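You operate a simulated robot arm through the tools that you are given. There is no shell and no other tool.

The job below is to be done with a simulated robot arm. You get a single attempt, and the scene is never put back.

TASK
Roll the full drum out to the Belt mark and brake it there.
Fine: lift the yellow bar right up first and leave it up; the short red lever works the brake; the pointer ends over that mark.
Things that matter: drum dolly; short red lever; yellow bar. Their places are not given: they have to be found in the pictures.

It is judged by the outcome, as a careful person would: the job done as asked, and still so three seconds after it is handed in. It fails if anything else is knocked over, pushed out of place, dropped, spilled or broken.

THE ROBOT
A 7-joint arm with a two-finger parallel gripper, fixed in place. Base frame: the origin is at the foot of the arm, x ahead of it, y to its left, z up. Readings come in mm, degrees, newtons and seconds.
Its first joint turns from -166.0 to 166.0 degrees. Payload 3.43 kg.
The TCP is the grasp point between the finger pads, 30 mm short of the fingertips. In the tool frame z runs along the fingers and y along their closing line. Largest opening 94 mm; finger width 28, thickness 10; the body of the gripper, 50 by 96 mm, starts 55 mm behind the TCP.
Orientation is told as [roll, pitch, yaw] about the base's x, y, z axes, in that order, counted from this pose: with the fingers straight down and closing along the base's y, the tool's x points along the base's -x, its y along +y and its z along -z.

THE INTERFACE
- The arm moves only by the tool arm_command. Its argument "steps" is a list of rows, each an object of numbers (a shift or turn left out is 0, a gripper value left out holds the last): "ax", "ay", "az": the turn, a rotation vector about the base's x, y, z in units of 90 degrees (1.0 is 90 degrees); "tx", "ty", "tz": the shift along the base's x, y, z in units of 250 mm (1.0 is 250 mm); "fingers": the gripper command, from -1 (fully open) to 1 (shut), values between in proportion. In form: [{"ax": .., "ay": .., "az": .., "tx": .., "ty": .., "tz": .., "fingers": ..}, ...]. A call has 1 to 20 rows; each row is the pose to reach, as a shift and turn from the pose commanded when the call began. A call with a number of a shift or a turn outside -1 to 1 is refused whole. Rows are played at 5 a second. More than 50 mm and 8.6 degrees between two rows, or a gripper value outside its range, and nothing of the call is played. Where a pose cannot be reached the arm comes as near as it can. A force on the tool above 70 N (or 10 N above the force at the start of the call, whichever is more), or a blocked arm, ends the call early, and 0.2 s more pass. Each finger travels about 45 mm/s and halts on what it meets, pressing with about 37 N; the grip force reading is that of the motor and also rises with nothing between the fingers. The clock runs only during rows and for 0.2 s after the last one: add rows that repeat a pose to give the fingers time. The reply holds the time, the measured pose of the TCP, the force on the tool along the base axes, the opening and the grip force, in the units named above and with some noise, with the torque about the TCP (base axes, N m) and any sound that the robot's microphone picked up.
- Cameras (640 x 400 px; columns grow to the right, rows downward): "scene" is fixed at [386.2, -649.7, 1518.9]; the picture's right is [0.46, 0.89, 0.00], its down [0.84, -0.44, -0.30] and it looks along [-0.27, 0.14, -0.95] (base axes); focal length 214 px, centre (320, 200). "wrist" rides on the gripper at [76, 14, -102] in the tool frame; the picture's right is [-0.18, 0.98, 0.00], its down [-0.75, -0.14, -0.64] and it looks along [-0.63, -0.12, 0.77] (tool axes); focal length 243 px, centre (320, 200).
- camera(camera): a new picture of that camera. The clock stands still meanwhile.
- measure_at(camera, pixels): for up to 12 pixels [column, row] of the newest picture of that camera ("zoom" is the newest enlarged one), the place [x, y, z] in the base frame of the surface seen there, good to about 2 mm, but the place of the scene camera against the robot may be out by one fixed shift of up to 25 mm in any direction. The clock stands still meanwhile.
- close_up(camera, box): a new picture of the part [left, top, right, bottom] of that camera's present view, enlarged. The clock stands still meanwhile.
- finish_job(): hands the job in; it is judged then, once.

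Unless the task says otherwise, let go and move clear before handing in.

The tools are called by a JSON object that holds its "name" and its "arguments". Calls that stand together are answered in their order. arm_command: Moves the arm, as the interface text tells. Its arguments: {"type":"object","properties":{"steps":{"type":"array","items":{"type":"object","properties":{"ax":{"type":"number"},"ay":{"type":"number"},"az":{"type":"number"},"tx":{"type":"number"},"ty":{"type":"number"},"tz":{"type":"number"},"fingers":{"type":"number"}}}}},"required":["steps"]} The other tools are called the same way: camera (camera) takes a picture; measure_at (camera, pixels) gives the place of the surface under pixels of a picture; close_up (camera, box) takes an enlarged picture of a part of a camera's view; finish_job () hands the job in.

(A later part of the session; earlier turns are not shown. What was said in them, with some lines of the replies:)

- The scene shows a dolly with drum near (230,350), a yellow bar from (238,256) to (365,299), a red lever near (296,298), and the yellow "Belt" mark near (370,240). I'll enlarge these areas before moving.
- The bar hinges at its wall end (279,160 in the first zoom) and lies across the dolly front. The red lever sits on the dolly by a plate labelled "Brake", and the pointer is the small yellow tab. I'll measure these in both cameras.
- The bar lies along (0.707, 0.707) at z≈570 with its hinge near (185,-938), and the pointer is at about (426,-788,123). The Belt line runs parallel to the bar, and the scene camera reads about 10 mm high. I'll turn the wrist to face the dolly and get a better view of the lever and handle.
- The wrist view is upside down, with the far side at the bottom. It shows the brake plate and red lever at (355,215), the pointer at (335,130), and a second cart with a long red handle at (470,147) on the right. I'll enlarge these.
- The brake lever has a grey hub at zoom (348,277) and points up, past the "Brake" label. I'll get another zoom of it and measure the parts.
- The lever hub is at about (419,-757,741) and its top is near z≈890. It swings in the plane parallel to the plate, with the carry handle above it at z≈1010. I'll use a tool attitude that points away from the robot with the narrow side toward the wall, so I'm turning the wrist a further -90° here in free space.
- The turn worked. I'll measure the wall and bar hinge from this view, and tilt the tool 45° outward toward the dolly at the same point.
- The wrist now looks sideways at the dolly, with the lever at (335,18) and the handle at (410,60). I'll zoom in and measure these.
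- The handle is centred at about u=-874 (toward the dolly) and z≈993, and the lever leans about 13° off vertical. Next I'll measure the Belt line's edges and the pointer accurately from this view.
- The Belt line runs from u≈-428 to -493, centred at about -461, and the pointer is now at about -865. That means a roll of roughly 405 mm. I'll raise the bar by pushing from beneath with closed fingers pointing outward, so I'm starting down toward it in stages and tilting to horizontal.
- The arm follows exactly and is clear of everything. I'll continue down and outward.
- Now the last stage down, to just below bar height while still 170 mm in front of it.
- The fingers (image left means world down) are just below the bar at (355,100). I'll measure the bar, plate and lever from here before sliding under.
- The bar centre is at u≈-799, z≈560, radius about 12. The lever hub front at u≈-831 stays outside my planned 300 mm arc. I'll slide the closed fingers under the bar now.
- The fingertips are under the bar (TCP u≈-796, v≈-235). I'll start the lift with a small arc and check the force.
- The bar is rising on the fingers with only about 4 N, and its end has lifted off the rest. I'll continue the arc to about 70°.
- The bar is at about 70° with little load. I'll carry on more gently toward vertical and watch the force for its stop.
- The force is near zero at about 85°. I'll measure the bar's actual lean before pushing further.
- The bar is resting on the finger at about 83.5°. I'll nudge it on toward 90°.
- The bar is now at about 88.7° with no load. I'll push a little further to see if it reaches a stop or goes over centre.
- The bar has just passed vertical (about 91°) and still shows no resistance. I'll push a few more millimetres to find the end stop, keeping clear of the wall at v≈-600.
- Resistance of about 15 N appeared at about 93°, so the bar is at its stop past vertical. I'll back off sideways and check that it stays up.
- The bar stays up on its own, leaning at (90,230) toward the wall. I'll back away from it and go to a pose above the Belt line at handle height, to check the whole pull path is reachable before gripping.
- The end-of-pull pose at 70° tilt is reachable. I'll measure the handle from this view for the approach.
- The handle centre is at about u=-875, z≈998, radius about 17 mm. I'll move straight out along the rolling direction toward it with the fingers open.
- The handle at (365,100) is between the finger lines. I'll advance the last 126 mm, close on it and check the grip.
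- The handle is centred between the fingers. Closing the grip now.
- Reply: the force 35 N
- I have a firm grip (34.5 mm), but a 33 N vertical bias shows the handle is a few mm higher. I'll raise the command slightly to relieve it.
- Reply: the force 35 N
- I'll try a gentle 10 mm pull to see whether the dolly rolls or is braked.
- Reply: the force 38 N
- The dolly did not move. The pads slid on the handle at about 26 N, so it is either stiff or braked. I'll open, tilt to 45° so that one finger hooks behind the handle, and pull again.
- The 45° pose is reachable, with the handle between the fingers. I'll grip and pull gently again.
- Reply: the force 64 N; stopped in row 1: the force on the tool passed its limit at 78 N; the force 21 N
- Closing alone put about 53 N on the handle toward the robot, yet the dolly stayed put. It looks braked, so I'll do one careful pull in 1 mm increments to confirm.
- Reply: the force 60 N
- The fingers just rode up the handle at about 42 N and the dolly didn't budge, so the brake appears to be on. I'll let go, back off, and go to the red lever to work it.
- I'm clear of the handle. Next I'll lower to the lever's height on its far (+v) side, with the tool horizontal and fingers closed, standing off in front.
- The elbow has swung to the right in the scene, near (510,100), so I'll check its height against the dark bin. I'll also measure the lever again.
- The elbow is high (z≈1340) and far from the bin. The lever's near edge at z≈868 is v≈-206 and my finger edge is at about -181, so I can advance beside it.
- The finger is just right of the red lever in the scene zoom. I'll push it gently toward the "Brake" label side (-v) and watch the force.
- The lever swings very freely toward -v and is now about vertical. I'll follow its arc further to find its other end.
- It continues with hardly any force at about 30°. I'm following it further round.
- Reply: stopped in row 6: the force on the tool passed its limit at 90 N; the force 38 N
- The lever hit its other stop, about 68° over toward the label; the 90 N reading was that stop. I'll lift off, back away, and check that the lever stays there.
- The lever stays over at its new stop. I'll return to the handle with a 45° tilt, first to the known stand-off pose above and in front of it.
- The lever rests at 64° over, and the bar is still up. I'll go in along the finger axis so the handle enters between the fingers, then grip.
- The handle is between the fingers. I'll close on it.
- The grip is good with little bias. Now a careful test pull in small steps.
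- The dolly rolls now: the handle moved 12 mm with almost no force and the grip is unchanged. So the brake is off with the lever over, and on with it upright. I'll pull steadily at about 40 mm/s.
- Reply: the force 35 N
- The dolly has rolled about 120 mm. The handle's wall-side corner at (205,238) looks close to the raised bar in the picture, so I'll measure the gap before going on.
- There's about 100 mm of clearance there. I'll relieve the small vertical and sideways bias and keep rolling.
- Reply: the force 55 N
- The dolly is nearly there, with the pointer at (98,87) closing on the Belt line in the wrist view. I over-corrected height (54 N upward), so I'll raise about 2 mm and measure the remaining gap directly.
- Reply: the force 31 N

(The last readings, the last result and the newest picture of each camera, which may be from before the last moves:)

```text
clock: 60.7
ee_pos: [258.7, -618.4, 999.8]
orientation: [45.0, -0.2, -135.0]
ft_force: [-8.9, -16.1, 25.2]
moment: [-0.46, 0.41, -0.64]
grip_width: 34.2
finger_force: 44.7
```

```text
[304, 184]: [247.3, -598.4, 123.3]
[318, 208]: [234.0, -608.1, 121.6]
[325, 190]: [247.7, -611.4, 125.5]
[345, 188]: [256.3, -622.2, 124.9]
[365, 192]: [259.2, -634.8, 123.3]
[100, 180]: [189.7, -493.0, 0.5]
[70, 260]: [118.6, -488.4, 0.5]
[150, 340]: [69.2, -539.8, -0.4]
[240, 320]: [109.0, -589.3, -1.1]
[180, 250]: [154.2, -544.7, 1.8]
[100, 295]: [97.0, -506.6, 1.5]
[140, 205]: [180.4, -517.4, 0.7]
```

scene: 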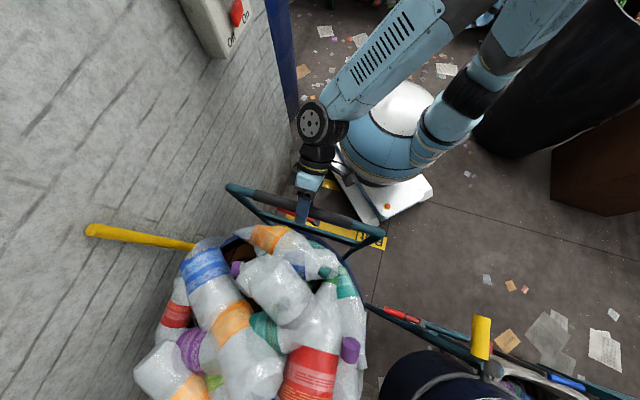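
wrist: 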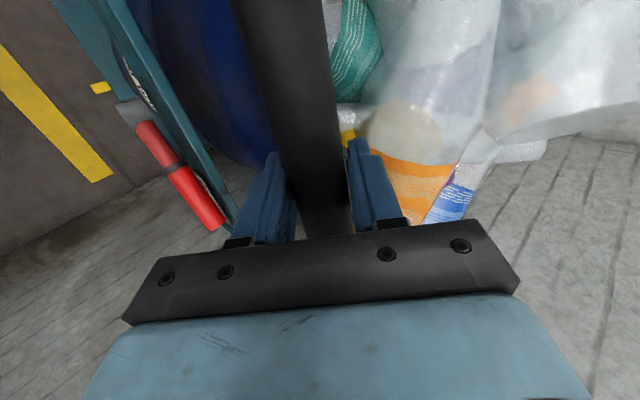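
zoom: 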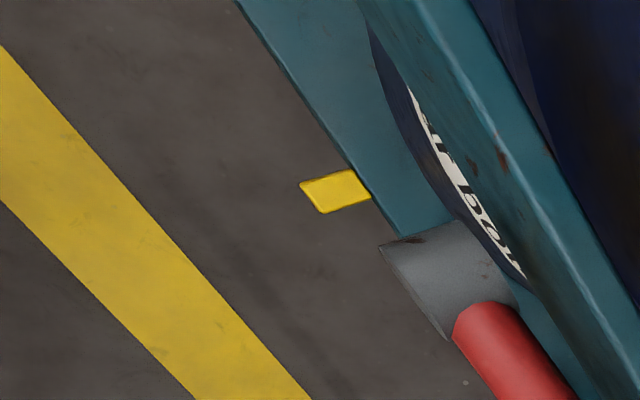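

The pointer tip is at u≈-596 and its root at -632, and the Belt line spans -494 to -426. Another 146 mm puts the pointer squarely over it, so I'll pull that far and slow down at the end.

{"name": "arm_command", "arguments": {"steps": [{"tx": -0.016, "ty": 0.012, "tz": 0.002, "fingers": 1}, {"tx": -0.042, "ty": 0.037, "tz": 0.0035, "fingers": 1}, {"tx": -0.068, "ty": 0.062, "tz": 0.0035, "fingers": 1}, {"tx": -0.0935, "ty": 0.0875, "tz": 0.0035, "fingers": 1}, {"tx": -0.119, "ty": 0.113, "tz": 0.0035, "fingers": 1}, {"tx": -0.1444, "ty": 0.1384, "tz": 0.0035, "fingers": 1}, {"tx": -0.1699, "ty": 0.1639, "tz": 0.0035, "fingers": 1}, {"tx": -0.1953, "ty": 0.1893, "tz": 0.0035, "fingers": 1}, {"tx": -0.2208, "ty": 0.2148, "tz": 0.0035, "fingers": 1}, {"tx": -0.2462, "ty": 0.2402, "tz": 0.0035, "fingers": 1}, {"tx": -0.2717, "ty": 0.2657, "tz": 0.0035, "fingers": 1}, {"tx": -0.2972, "ty": 0.2912, "tz": 0.0035, "fingers": 1}, {"tx": -0.3226, "ty": 0.3166, "tz": 0.0035, "fingers": 1}, {"tx": -0.3481, "ty": 0.3421, "tz": 0.0035, "fingers": 1}, {"tx": -0.3707, "ty": 0.3647, "tz": 0.0035, "fingers": 1}, {"tx": -0.3877, "ty": 0.3817, "tz": 0.0035, "fingers": 1}, {"tx": -0.4018, "ty": 0.3958, "tz": 0.0035, "fingers": 1}, {"tx": -0.4103, "ty": 0.4043, "tz": 0.0035, "fingers": 1}, {"tx": -0.416, "ty": 0.41, "tz": 0.0035, "fingers": 1}, {"tx": -0.416, "ty": 0.41, "tz": 0.0035, "fingers": 1}]}}

{"name": "camera", "arguments": {"camera": "scene"}}

{"name": "camera", "arguments": {"camera": "wrist"}}

{"name": "close_up", "arguments": {"camera": "wrist", "box": [0, 30, 192, 150]}}

```text
clock: 64.9
ee_pos: [156.9, -517.1, 1003.5]
orientation: [45.1, -0.1, -134.9]
ft_force: [5.5, -2.4, 1.9]
moment: [0.55, -0.59, 0.45]
grip_width: 33.7
finger_force: 44.7
```

```text
taken
```

scene: 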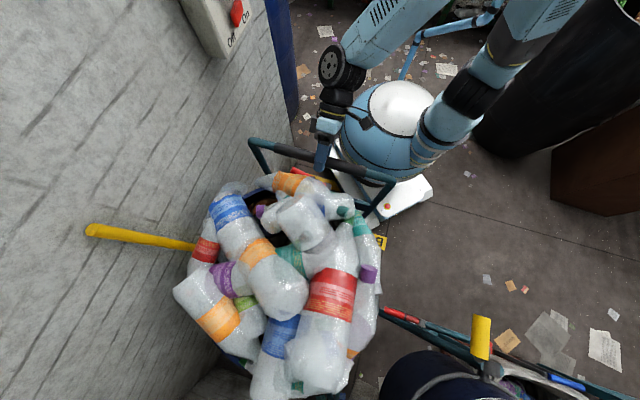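

```text
taken
```

wrist: 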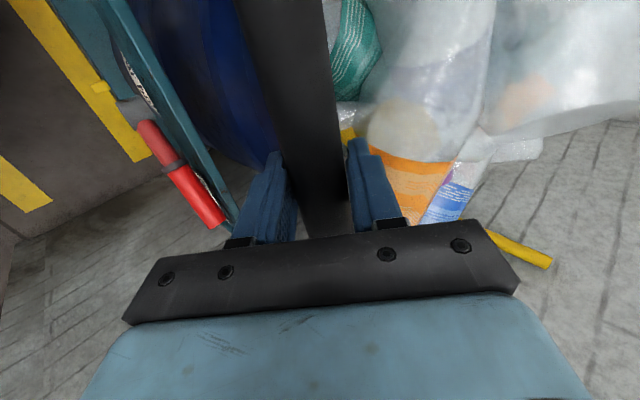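

```text
3.33 times, centred on (96, 90) of wrist
```

zoom: 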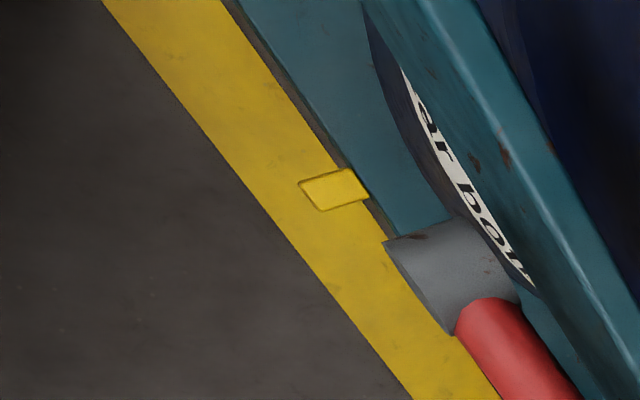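

{"name": "measure_at", "arguments": {"camera": "zoom", "pixels": [[304, 182], [318, 205], [325, 190], [345, 188], [362, 190], [200, 120], [205, 140], [285, 75], [300, 255], [270, 100], [240, 190], [360, 240]]}}

{"name": "close_up", "arguments": {"camera": "scene", "box": [220, 110, 420, 260]}}

```text
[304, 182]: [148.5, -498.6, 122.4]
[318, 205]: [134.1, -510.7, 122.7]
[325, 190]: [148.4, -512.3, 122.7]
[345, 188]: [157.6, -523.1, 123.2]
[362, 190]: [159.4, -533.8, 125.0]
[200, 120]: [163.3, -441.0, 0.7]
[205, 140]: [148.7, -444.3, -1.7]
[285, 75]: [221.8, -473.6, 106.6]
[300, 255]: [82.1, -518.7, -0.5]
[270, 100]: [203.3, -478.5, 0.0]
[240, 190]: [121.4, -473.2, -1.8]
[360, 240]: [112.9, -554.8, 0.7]
```

```text
2.67 times, centred on (320, 185) of scene
```

zoom: 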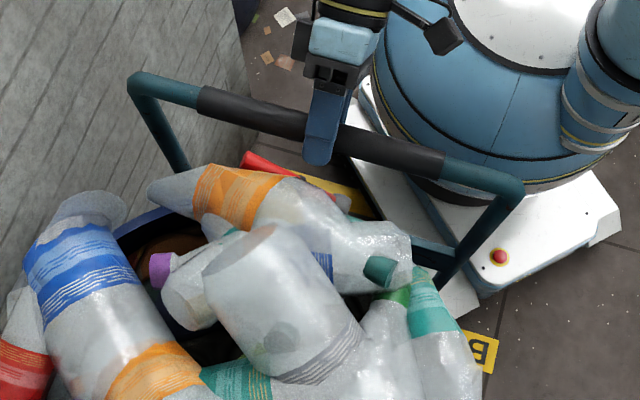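

The pointer tip is at u≈-456 with its root at -492, over the line (-494 to -426). I'll add 7 mm to centre it better, then check the position before letting go.

{"name": "arm_command", "arguments": {"steps": [{"tx": -0.007, "ty": 0.007, "fingers": 1}, {"tx": -0.014, "ty": 0.014, "fingers": 1}, {"tx": -0.02, "ty": 0.02, "fingers": 1}, {"tx": -0.02, "ty": 0.02, "fingers": 1}, {"tx": -0.02, "ty": 0.02, "fingers": 1}]}}

{"name": "close_up", "arguments": {"camera": "wrist", "box": [0, 30, 192, 150]}}

{"name": "measure_at", "arguments": {"camera": "zoom", "pixels": [[304, 182], [318, 205], [325, 190], [345, 188], [360, 190]]}}

```text
clock: 66.1
ee_pos: [150.1, -510.5, 1004.4]
orientation: [45.1, -0.2, -134.9]
ft_force: [10.9, 1.0, 37.5]
moment: [-0.16, -0.09, -0.41]
grip_width: 33.9
finger_force: 44.8
```

```text
3.33 times, centred on (96, 90) of wrist
```

zoom: 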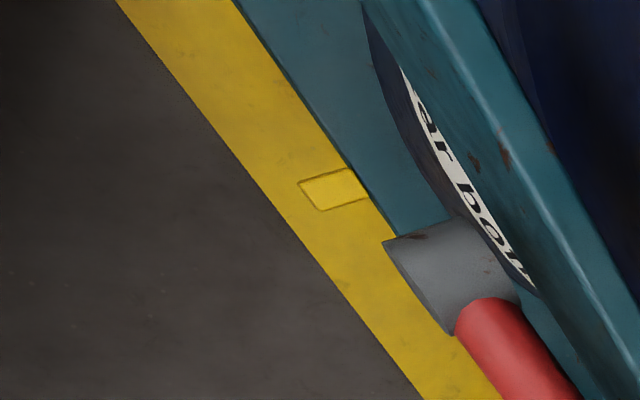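

```text
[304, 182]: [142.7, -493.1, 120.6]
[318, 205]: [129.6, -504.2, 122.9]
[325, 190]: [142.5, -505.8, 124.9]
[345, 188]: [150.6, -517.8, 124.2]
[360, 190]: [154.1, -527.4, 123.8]
```

The pointer now spans u≈-448 to -483 inside the line. I'll release the handle, retreat along the finger axis, and verify the dolly stays put.

{"name": "arm_command", "arguments": {"steps": [{"fingers": 0.1}, {"fingers": -0.2}, {"fingers": -0.5}, {"fingers": -0.5}, {"tx": -0.07, "ty": 0.07, "tz": 0.1, "fingers": -0.5}, {"tx": -0.14, "ty": 0.14, "tz": 0.2, "fingers": -0.5}, {"tx": -0.21, "ty": 0.21, "tz": 0.3, "fingers": -0.5}, {"tx": -0.21, "ty": 0.21, "tz": 0.3, "fingers": -0.5}]}}

{"name": "camera", "arguments": {"camera": "wrist"}}

{"name": "camera", "arguments": {"camera": "scene"}}

```text
clock: 67.9
ee_pos: [97.1, -458.6, 1077.1]
orientation: [44.8, -0.2, -135.0]
ft_force: [-0.2, -1.0, -0.3]
moment: [0.0, -0.02, 0.03]
grip_width: 70.8
finger_force: 0.1
```

```text
taken
```

wrist: 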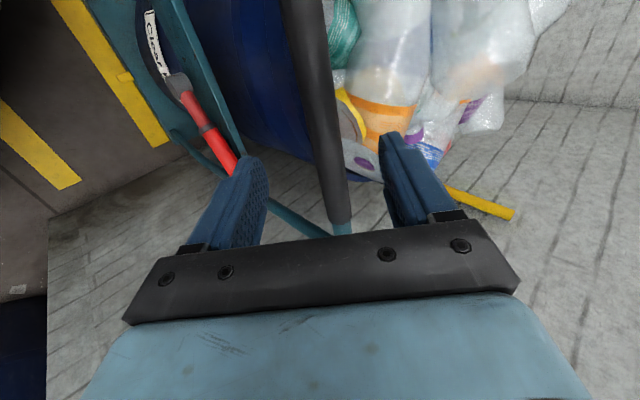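

```text
taken
```

scene: 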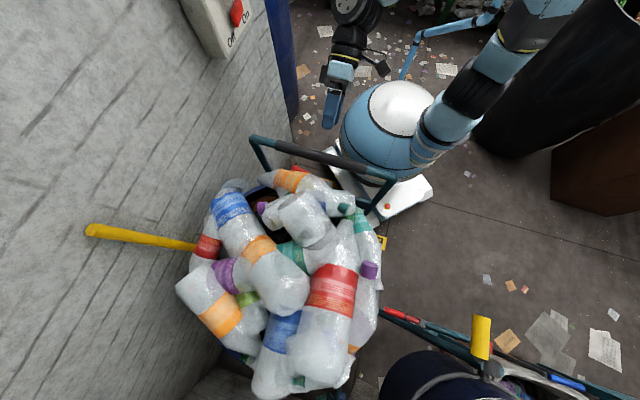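

The handle is free and the dolly seems still. I'll measure the pointer, line and lever from here, and the robot's base shell for clearance.

{"name": "close_up", "arguments": {"camera": "wrist", "box": [60, 20, 260, 170]}}

{"name": "measure_at", "arguments": {"camera": "wrist", "pixels": [[120, 78], [127, 76], [133, 75], [178, 85], [195, 110], [215, 140], [232, 165], [215, 100], [190, 20], [325, 120], [340, 215], [270, 200]]}}

{"name": "measure_at", "arguments": {"camera": "scene", "pixels": [[400, 100], [372, 95], [345, 130], [360, 165], [385, 178], [330, 155], [372, 215], [300, 160], [255, 140], [150, 236], [110, 232], [190, 245]]}}

```text
2.67 times, centred on (160, 95) of wrist
```

zoom: 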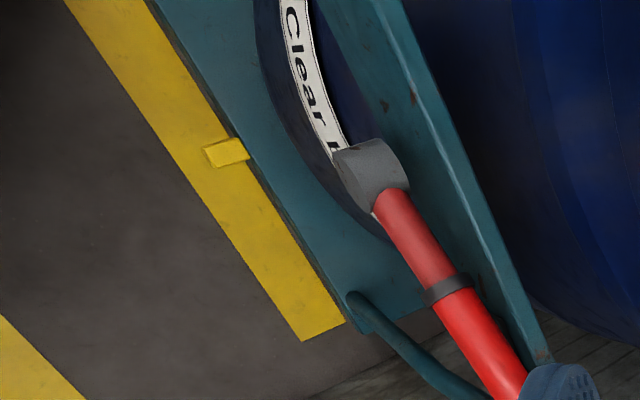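

```text
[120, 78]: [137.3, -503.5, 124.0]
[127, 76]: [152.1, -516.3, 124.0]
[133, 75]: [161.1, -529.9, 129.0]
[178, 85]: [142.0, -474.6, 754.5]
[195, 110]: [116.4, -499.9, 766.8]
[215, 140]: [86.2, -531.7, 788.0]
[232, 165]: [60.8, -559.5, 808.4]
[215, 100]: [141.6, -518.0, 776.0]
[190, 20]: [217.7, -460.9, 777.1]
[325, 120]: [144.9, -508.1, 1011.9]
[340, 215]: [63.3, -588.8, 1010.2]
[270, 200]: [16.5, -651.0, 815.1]
```

```text
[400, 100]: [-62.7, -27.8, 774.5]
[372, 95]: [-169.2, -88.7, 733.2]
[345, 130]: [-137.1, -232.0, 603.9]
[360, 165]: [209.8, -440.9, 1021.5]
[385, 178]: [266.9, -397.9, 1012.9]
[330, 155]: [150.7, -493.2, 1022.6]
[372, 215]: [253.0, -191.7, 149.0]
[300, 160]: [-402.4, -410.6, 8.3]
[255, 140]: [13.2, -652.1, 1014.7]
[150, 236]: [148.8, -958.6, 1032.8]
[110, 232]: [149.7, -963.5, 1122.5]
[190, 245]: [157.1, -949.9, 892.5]
```

The dolly has not moved. The lever lies at 63° with its end at about v=-353, z≈808, and its axis is at u≈-438. I'll move down in front of it with fingers closed, toward a spot below its free end.

{"name": "arm_command", "arguments": {"steps": [{"tx": -0.08, "ty": -0.02, "tz": -0.1, "ax": -0.0157, "ay": -0.0157, "fingers": 1}, {"tx": -0.16, "ty": -0.041, "tz": -0.25, "ax": -0.0314, "ay": -0.0314, "fingers": 1}, {"tx": -0.24, "ty": -0.062, "tz": -0.4, "ax": -0.047, "ay": -0.047, "fingers": 1}, {"tx": -0.32, "ty": -0.082, "tz": -0.55, "ax": -0.063, "ay": -0.063, "fingers": 1}, {"tx": -0.402, "ty": -0.103, "tz": -0.708, "ax": -0.0786, "ay": -0.0786, "fingers": 1}, {"tx": -0.402, "ty": -0.103, "tz": -0.708, "ax": -0.0786, "ay": -0.0786, "fingers": 1}]}}

{"name": "camera", "arguments": {"camera": "wrist"}}

{"name": "camera", "arguments": {"camera": "scene"}}

```text
clock: 69.3
ee_pos: [-2.0, -485.7, 902.5]
orientation: [55.0, -0.1, -134.9]
ft_force: [-0.5, 0.2, -0.6]
moment: [0.02, -0.03, -0.04]
grip_width: 0.0
finger_force: 32.8
```

```text
taken
```

wrist: 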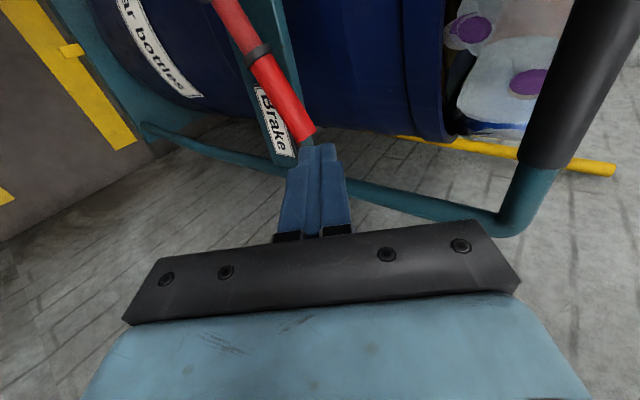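

```text
taken
```

scene: 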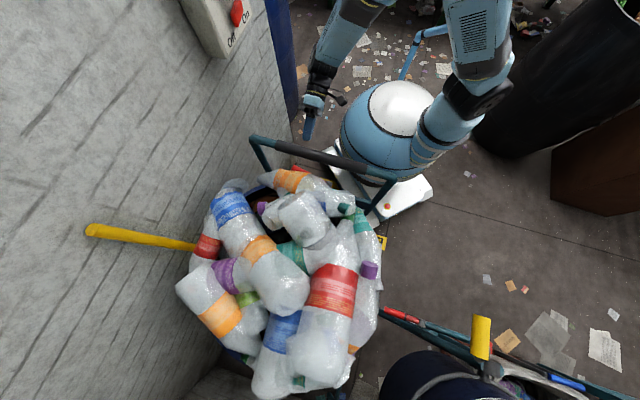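

That was reached exactly. I'll lower to just below the lever end.

{"name": "arm_command", "arguments": {"steps": [{"tx": -0.01, "ty": -0.01, "tz": -0.14, "ax": -0.01, "ay": -0.01, "fingers": 1}, {"tx": -0.02, "ty": -0.02, "tz": -0.28, "ax": -0.02, "ay": -0.02, "fingers": 1}, {"tx": -0.03, "ty": -0.03, "tz": -0.42, "ax": -0.03, "ay": -0.03, "fingers": 1}, {"tx": -0.04, "ty": -0.04, "tz": -0.57, "ax": -0.039, "ay": -0.039, "fingers": 1}, {"tx": -0.04, "ty": -0.04, "tz": -0.57, "ax": -0.039, "ay": -0.039, "fingers": 1}]}}

{"name": "camera", "arguments": {"camera": "wrist"}}

{"name": "camera", "arguments": {"camera": "scene"}}

```text
clock: 70.5
ee_pos: [-12.0, -492.8, 759.7]
orientation: [59.9, -0.3, -135.1]
ft_force: [-0.6, -0.3, -0.1]
moment: [0.01, 0.02, 0.01]
grip_width: 0.0
finger_force: 33.2
```

```text
taken
```

wrist: 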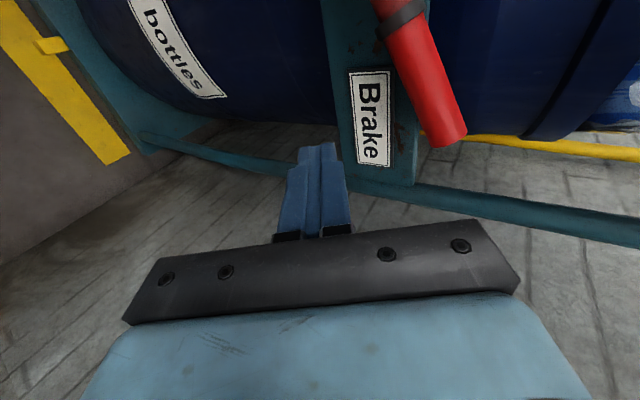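

```text
taken
```

scene: 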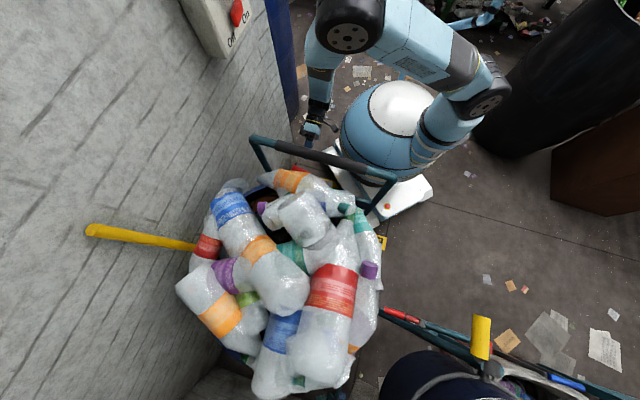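

The fingers (image left means down) are below the lever, whose end is at (450,140). I'll take precise lever, label and plate positions before advancing.

{"name": "measure_at", "arguments": {"camera": "wrist", "pixels": [[420, 70], [435, 110], [448, 138], [425, 140], [395, 30], [370, 110], [380, 170], [345, 60], [405, 80], [440, 60], [350, 175], [470, 190]]}}

{"name": "close_up", "arguments": {"camera": "wrist", "box": [260, 0, 500, 180]}}

```text
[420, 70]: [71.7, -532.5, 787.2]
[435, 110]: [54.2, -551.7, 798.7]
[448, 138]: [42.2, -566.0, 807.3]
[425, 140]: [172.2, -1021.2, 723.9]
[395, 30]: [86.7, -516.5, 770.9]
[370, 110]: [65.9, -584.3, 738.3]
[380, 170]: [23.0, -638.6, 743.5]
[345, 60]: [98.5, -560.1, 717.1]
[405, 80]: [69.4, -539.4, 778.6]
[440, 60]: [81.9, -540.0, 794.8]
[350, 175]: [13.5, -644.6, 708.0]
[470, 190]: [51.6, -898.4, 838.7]
```

```text
2.22 times, centred on (380, 90) of wrist
```

zoom: 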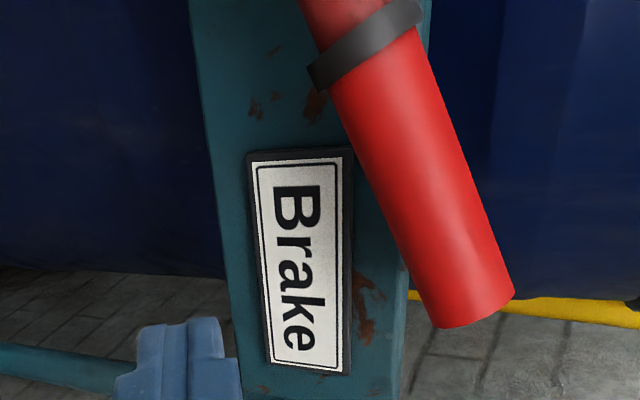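

The lever axis is at u≈-441 and the label face at -460. I'll advance 83 mm so the fingertips sit under the lever, just short of the label.

{"name": "arm_command", "arguments": {"steps": [{"tx": 0.08, "ty": -0.08, "fingers": 1}, {"tx": 0.16, "ty": -0.16, "fingers": 1}, {"tx": 0.21, "ty": -0.21, "fingers": 1}, {"tx": 0.235, "ty": -0.235, "fingers": 1}, {"tx": 0.235, "ty": -0.235, "fingers": 1}]}}

{"name": "camera", "arguments": {"camera": "wrist"}}

```text
clock: 71.7
ee_pos: [47.0, -552.7, 759.0]
orientation: [59.9, -0.2, -135.0]
ft_force: [-0.6, -0.6, -0.4]
moment: [0.05, 0.03, 0.0]
grip_width: 0.0
finger_force: 32.9
```

```text
taken
```

wrist: 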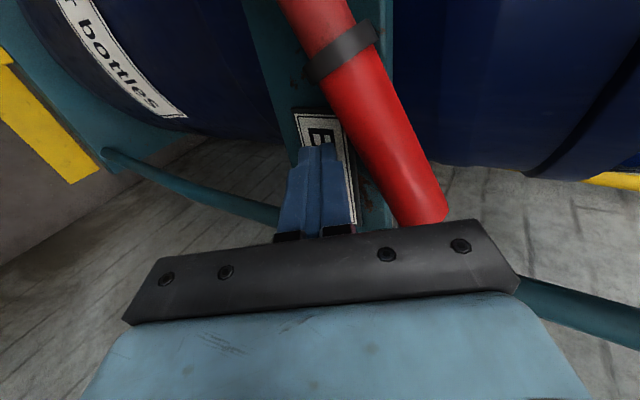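

The fingers are under the lever at (320,190), clear of the label. I'll raise along the lever's arc to swing it back toward upright.

{"name": "arm_command", "arguments": {"steps": [{"tx": 0.01, "ty": 0.01, "tz": 0.056, "fingers": 1}, {"tx": 0.018, "ty": 0.018, "tz": 0.11, "fingers": 1}, {"tx": 0.027, "ty": 0.027, "tz": 0.168, "fingers": 1}, {"tx": 0.048, "ty": 0.048, "tz": 0.225, "fingers": 1}, {"tx": 0.072, "ty": 0.072, "tz": 0.28, "fingers": 1}, {"tx": 0.105, "ty": 0.105, "tz": 0.332, "fingers": 1}, {"tx": 0.14, "ty": 0.14, "tz": 0.38, "fingers": 1}, {"tx": 0.184, "ty": 0.184, "tz": 0.418, "fingers": 1}, {"tx": 0.228, "ty": 0.228, "tz": 0.452, "fingers": 1}]}}

{"name": "camera", "arguments": {"camera": "wrist"}}

{"name": "camera", "arguments": {"camera": "scene"}}

```text
clock: 73.7
ee_pos: [104.2, -495.7, 871.3]
orientation: [59.9, -0.2, -135.1]
ft_force: [-0.7, -0.3, -0.7]
moment: [0.0, -0.03, 0.03]
grip_width: 0.0
finger_force: 33.1
```

```text
taken
```

wrist: 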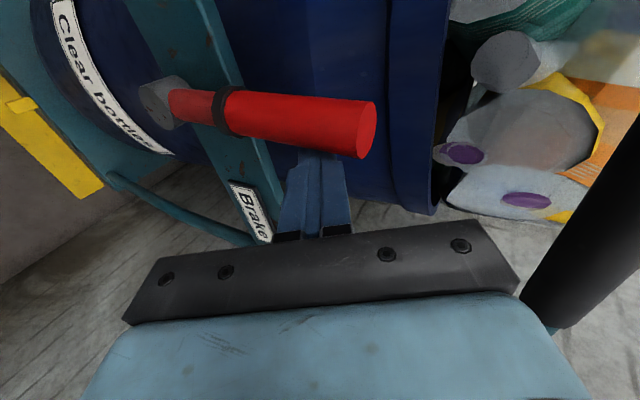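

```text
taken
```

scene: 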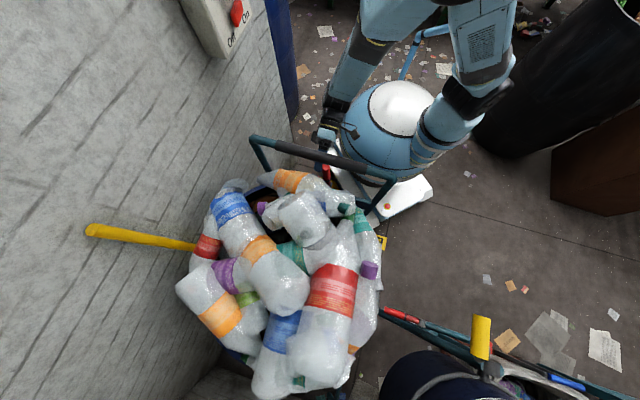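

The lever is nearly upright. I'll push it gently on to its original stop on the +v side, watching the force.

{"name": "arm_command", "arguments": {"steps": [{"tx": 0.023, "ty": 0.023, "tz": 0.012, "fingers": 1}, {"tx": 0.045, "ty": 0.045, "tz": 0.02, "fingers": 1}, {"tx": 0.062, "ty": 0.062, "tz": 0.028, "fingers": 1}, {"tx": 0.079, "ty": 0.079, "tz": 0.032, "fingers": 1}, {"tx": 0.093, "ty": 0.093, "tz": 0.036, "fingers": 1}]}}

{"name": "camera", "arguments": {"camera": "wrist"}}

```text
clock: 74.9
ee_pos: [128.0, -473.1, 880.6]
orientation: [59.9, -0.1, -135.0]
ft_force: [0.6, -0.2, -0.7]
moment: [0.03, 0.0, -0.02]
grip_width: 0.1
finger_force: 33.0
```

```text
taken
```

wrist: 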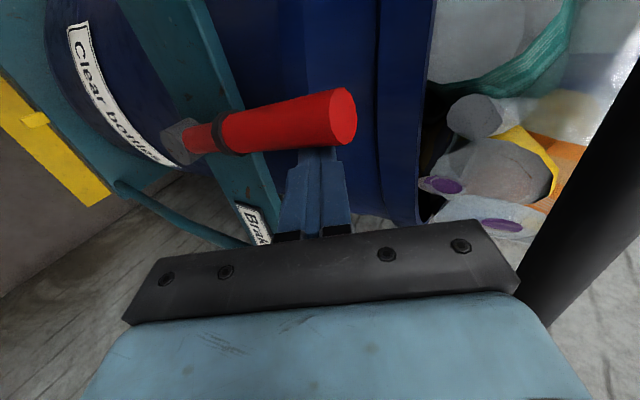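

No resistance yet. I'll measure the lever's angle, then keep pushing in small steps until it meets its stop.

{"name": "measure_at", "arguments": {"camera": "wrist", "pixels": [[180, 142], [205, 135], [250, 128], [300, 118], [340, 115]]}}

{"name": "arm_command", "arguments": {"steps": [{"tx": 0.012, "ty": 0.012, "fingers": 1}, {"tx": 0.024, "ty": 0.024, "fingers": 1}, {"tx": 0.036, "ty": 0.036, "fingers": 1}, {"tx": 0.048, "ty": 0.048, "fingers": 1}]}}

{"name": "camera", "arguments": {"camera": "wrist"}}

{"name": "measure_at", "arguments": {"camera": "wrist", "pixels": [[180, 142], [205, 135], [250, 115], [300, 100], [340, 92]]}}

```text
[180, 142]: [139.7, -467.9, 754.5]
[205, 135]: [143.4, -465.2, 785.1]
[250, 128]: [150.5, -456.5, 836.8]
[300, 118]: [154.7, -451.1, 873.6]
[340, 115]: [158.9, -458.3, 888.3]
```

```text
clock: 75.8
ee_pos: [129.0, -469.4, 881.6]
orientation: [59.8, -0.9, -135.9]
ft_force: [-14.3, -16.6, -8.2]
moment: [-0.31, 0.43, -0.45]
grip_width: 0.3
finger_force: 33.2
stopped in row 4: the force on the tool passed its limit at 77 N (the readings are from after the stop); the commanded pose is now the measured one
```

```text
taken
```

wrist: 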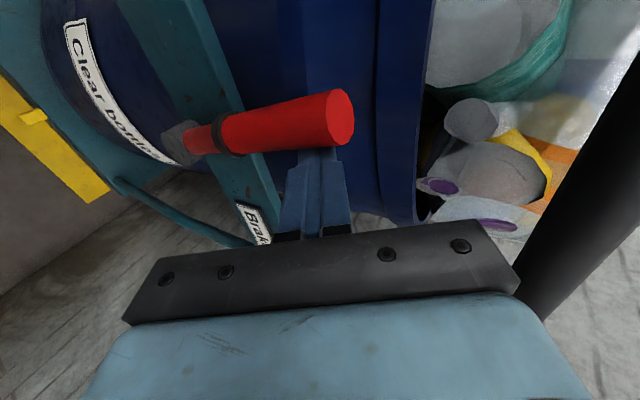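

```text
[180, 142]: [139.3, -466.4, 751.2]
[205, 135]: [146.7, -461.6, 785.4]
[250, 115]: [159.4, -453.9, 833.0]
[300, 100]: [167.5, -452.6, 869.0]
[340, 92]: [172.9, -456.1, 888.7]
```

The lever met its original stop (77 N) with its end at about v=-200, matching the braked position at the start. I'll back off and check that everything stays.

{"name": "arm_command", "arguments": {"steps": [{"tx": -0.02, "ty": -0.02, "fingers": 1}, {"tx": -0.04, "ty": -0.04, "fingers": 1}, {"tx": -0.12, "ty": 0.04, "fingers": 1}, {"tx": -0.22, "ty": 0.14, "fingers": 1}, {"tx": -0.32, "ty": 0.24, "fingers": 1}, {"tx": -0.32, "ty": 0.24, "fingers": 1}]}}

{"name": "camera", "arguments": {"camera": "wrist"}}

{"name": "close_up", "arguments": {"camera": "wrist", "box": [0, 40, 160, 140]}}

{"name": "camera", "arguments": {"camera": "scene"}}

```text
clock: 77.2
ee_pos: [51.4, -407.8, 881.5]
orientation: [60.0, -0.7, -135.7]
ft_force: [-0.1, 0.1, 1.6]
moment: [-0.01, 0.04, 0.02]
grip_width: 0.0
finger_force: 33.3
```

```text
taken
```

wrist: 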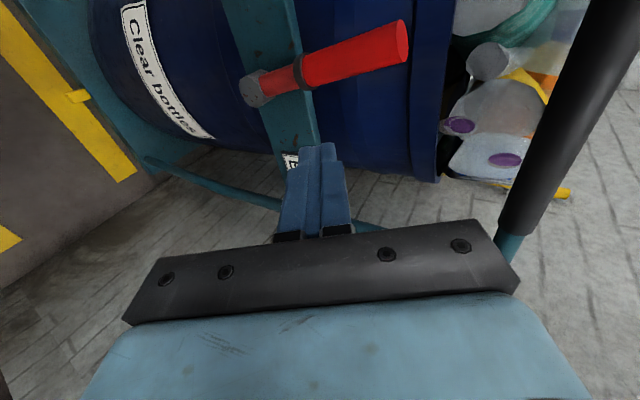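

```text
4.00 times, centred on (80, 90) of wrist
```

zoom: 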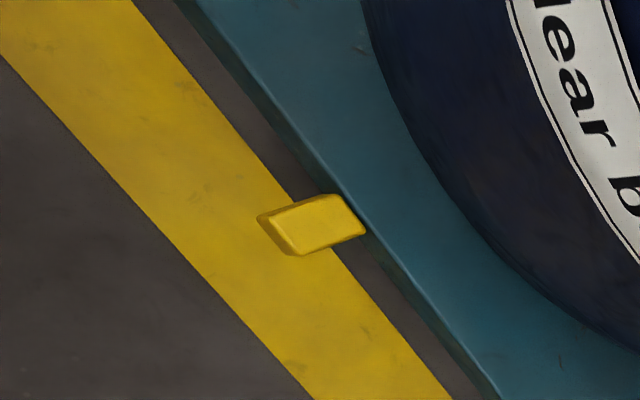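

```text
taken
```

scene: 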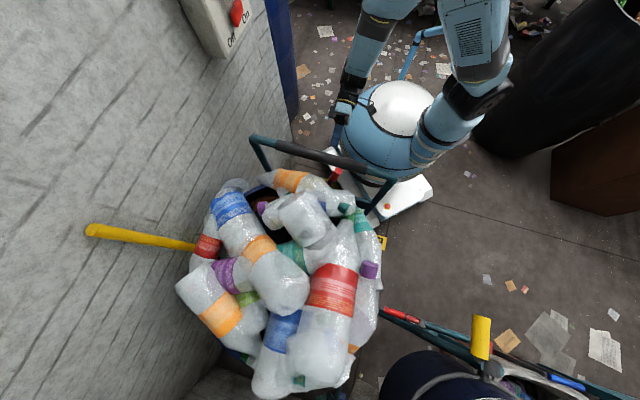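

The lever is upright and the pointer is over the line. I'll measure the pointer, line edges and lever once more to confirm.

{"name": "close_up", "arguments": {"camera": "wrist", "box": [0, 40, 160, 140]}}

{"name": "measure_at", "arguments": {"camera": "zoom", "pixels": [[264, 222], [290, 240], [310, 220], [340, 215], [358, 230], [120, 180], [210, 285], [200, 100], [275, 180], [400, 340], [160, 220]]}}

{"name": "measure_at", "arguments": {"camera": "wrist", "pixels": [[255, 90], [290, 75], [340, 60], [390, 45], [404, 40], [560, 100], [77, 96]]}}

{"name": "measure_at", "arguments": {"camera": "scene", "pixels": [[92, 231], [110, 233], [150, 238], [185, 244], [320, 155], [250, 140], [392, 182]]}}

```text
4.00 times, centred on (80, 90) of wrist
```

zoom: 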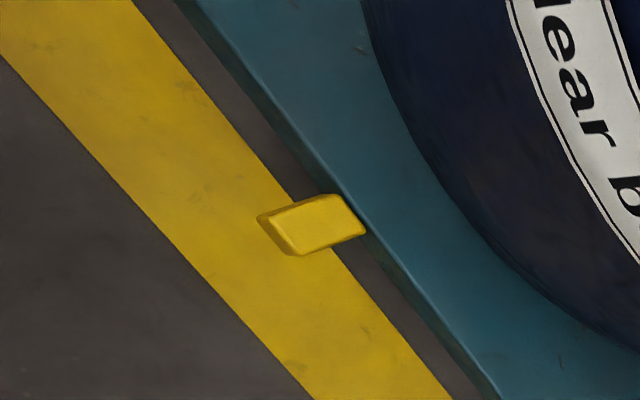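

```text
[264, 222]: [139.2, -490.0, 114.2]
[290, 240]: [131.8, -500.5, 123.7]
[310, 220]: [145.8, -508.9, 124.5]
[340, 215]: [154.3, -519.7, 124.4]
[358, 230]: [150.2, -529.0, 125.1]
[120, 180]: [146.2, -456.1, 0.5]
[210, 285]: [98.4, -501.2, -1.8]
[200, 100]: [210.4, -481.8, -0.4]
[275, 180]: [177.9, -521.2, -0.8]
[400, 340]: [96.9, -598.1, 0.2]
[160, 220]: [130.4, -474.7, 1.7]
```

```text
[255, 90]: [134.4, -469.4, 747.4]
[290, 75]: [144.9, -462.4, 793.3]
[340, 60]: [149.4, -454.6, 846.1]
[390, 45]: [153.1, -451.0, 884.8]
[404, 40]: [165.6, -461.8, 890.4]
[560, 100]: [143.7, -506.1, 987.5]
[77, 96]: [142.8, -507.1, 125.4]
```

```text
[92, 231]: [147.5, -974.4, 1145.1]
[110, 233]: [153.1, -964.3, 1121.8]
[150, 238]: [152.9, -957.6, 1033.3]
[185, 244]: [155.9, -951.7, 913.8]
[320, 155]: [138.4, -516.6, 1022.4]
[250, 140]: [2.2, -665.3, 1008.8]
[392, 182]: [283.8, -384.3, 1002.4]
```

The pointer spans u≈-445 to -481, well inside the line (-494 to -425), and the lever is at the same 10.8° stop that held the dolly at the start. The bar still stands upright to z≈1140. I'll raise the arm clear and take a last look.

{"name": "arm_command", "arguments": {"steps": [{"tx": -0.02, "ty": 0.02, "tz": 0.12, "fingers": 1}, {"tx": -0.04, "ty": 0.04, "tz": 0.28, "fingers": 1}, {"tx": -0.04, "ty": 0.04, "tz": 0.45, "fingers": 1}, {"tx": -0.04, "ty": 0.04, "tz": 0.62, "fingers": 1}, {"tx": -0.04, "ty": 0.04, "tz": 0.8, "fingers": 1}, {"tx": -0.04, "ty": 0.04, "tz": 0.95, "fingers": 1}, {"tx": -0.04, "ty": 0.04, "tz": 0.95, "fingers": 1}, {"tx": -0.04, "ty": 0.04, "tz": 0.95, "fingers": 1}, {"tx": -0.04, "ty": 0.04, "tz": 0.95, "fingers": 1}, {"tx": -0.04, "ty": 0.04, "tz": 0.95, "fingers": 1}]}}

{"name": "camera", "arguments": {"camera": "scene"}}

{"name": "camera", "arguments": {"camera": "wrist"}}

```text
clock: 79.4
ee_pos: [40.5, -396.9, 1121.3]
orientation: [59.9, -0.8, -135.8]
ft_force: [0.1, 1.0, 0.2]
moment: [0.03, -0.01, 0.0]
grip_width: 0.0
finger_force: 33.4
```

```text
taken
```

scene: 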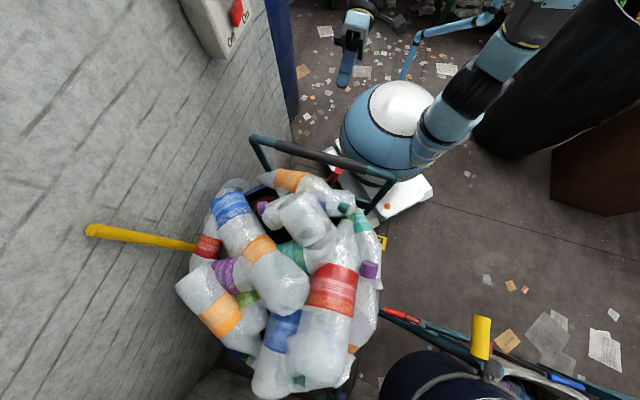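

```text
taken
```

wrist: 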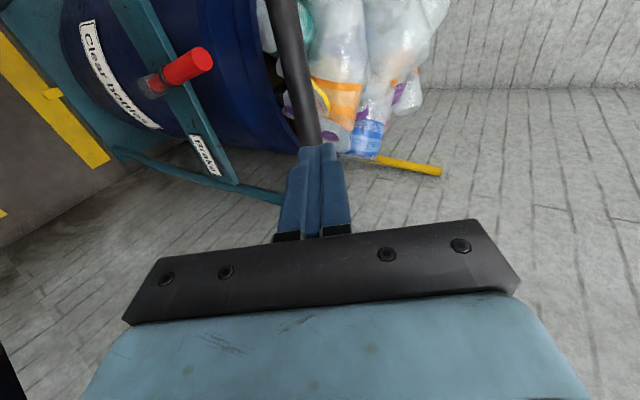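

The last pictures agree: the pointer at (52,93) lies on the Belt line, the red lever stands at its braked stop at (180,70), and the yellow bar is still up at (90,230). No bottles have fallen and the arm is clear, so I'm handing the job in.

{"name": "finish_job", "arguments": {}}

```text
The job is handed in.
```

The full drum is at the Belt mark with its brake set, and I've handed the job in. I haven't seen the judge's result.

- **Yellow bar:** it was lifted first, pushed past vertical to its stop, and was still up at the last look.
- **Roll-out:** the dolly turned out to be braked at the start, so I moved the short red lever off. I then pulled the dolly about 408 mm by its handle.
- **Pointer:** it lies wholly over the Belt line, its middle about 4 mm from the line's centre.
- **Brake:** the lever is back at the stop where the dolly had been braked at the start. I didn't pull on the dolly again to test it.

Nothing fell or was knocked over in the pictures, and the arm had let go and was clear of the dolly.
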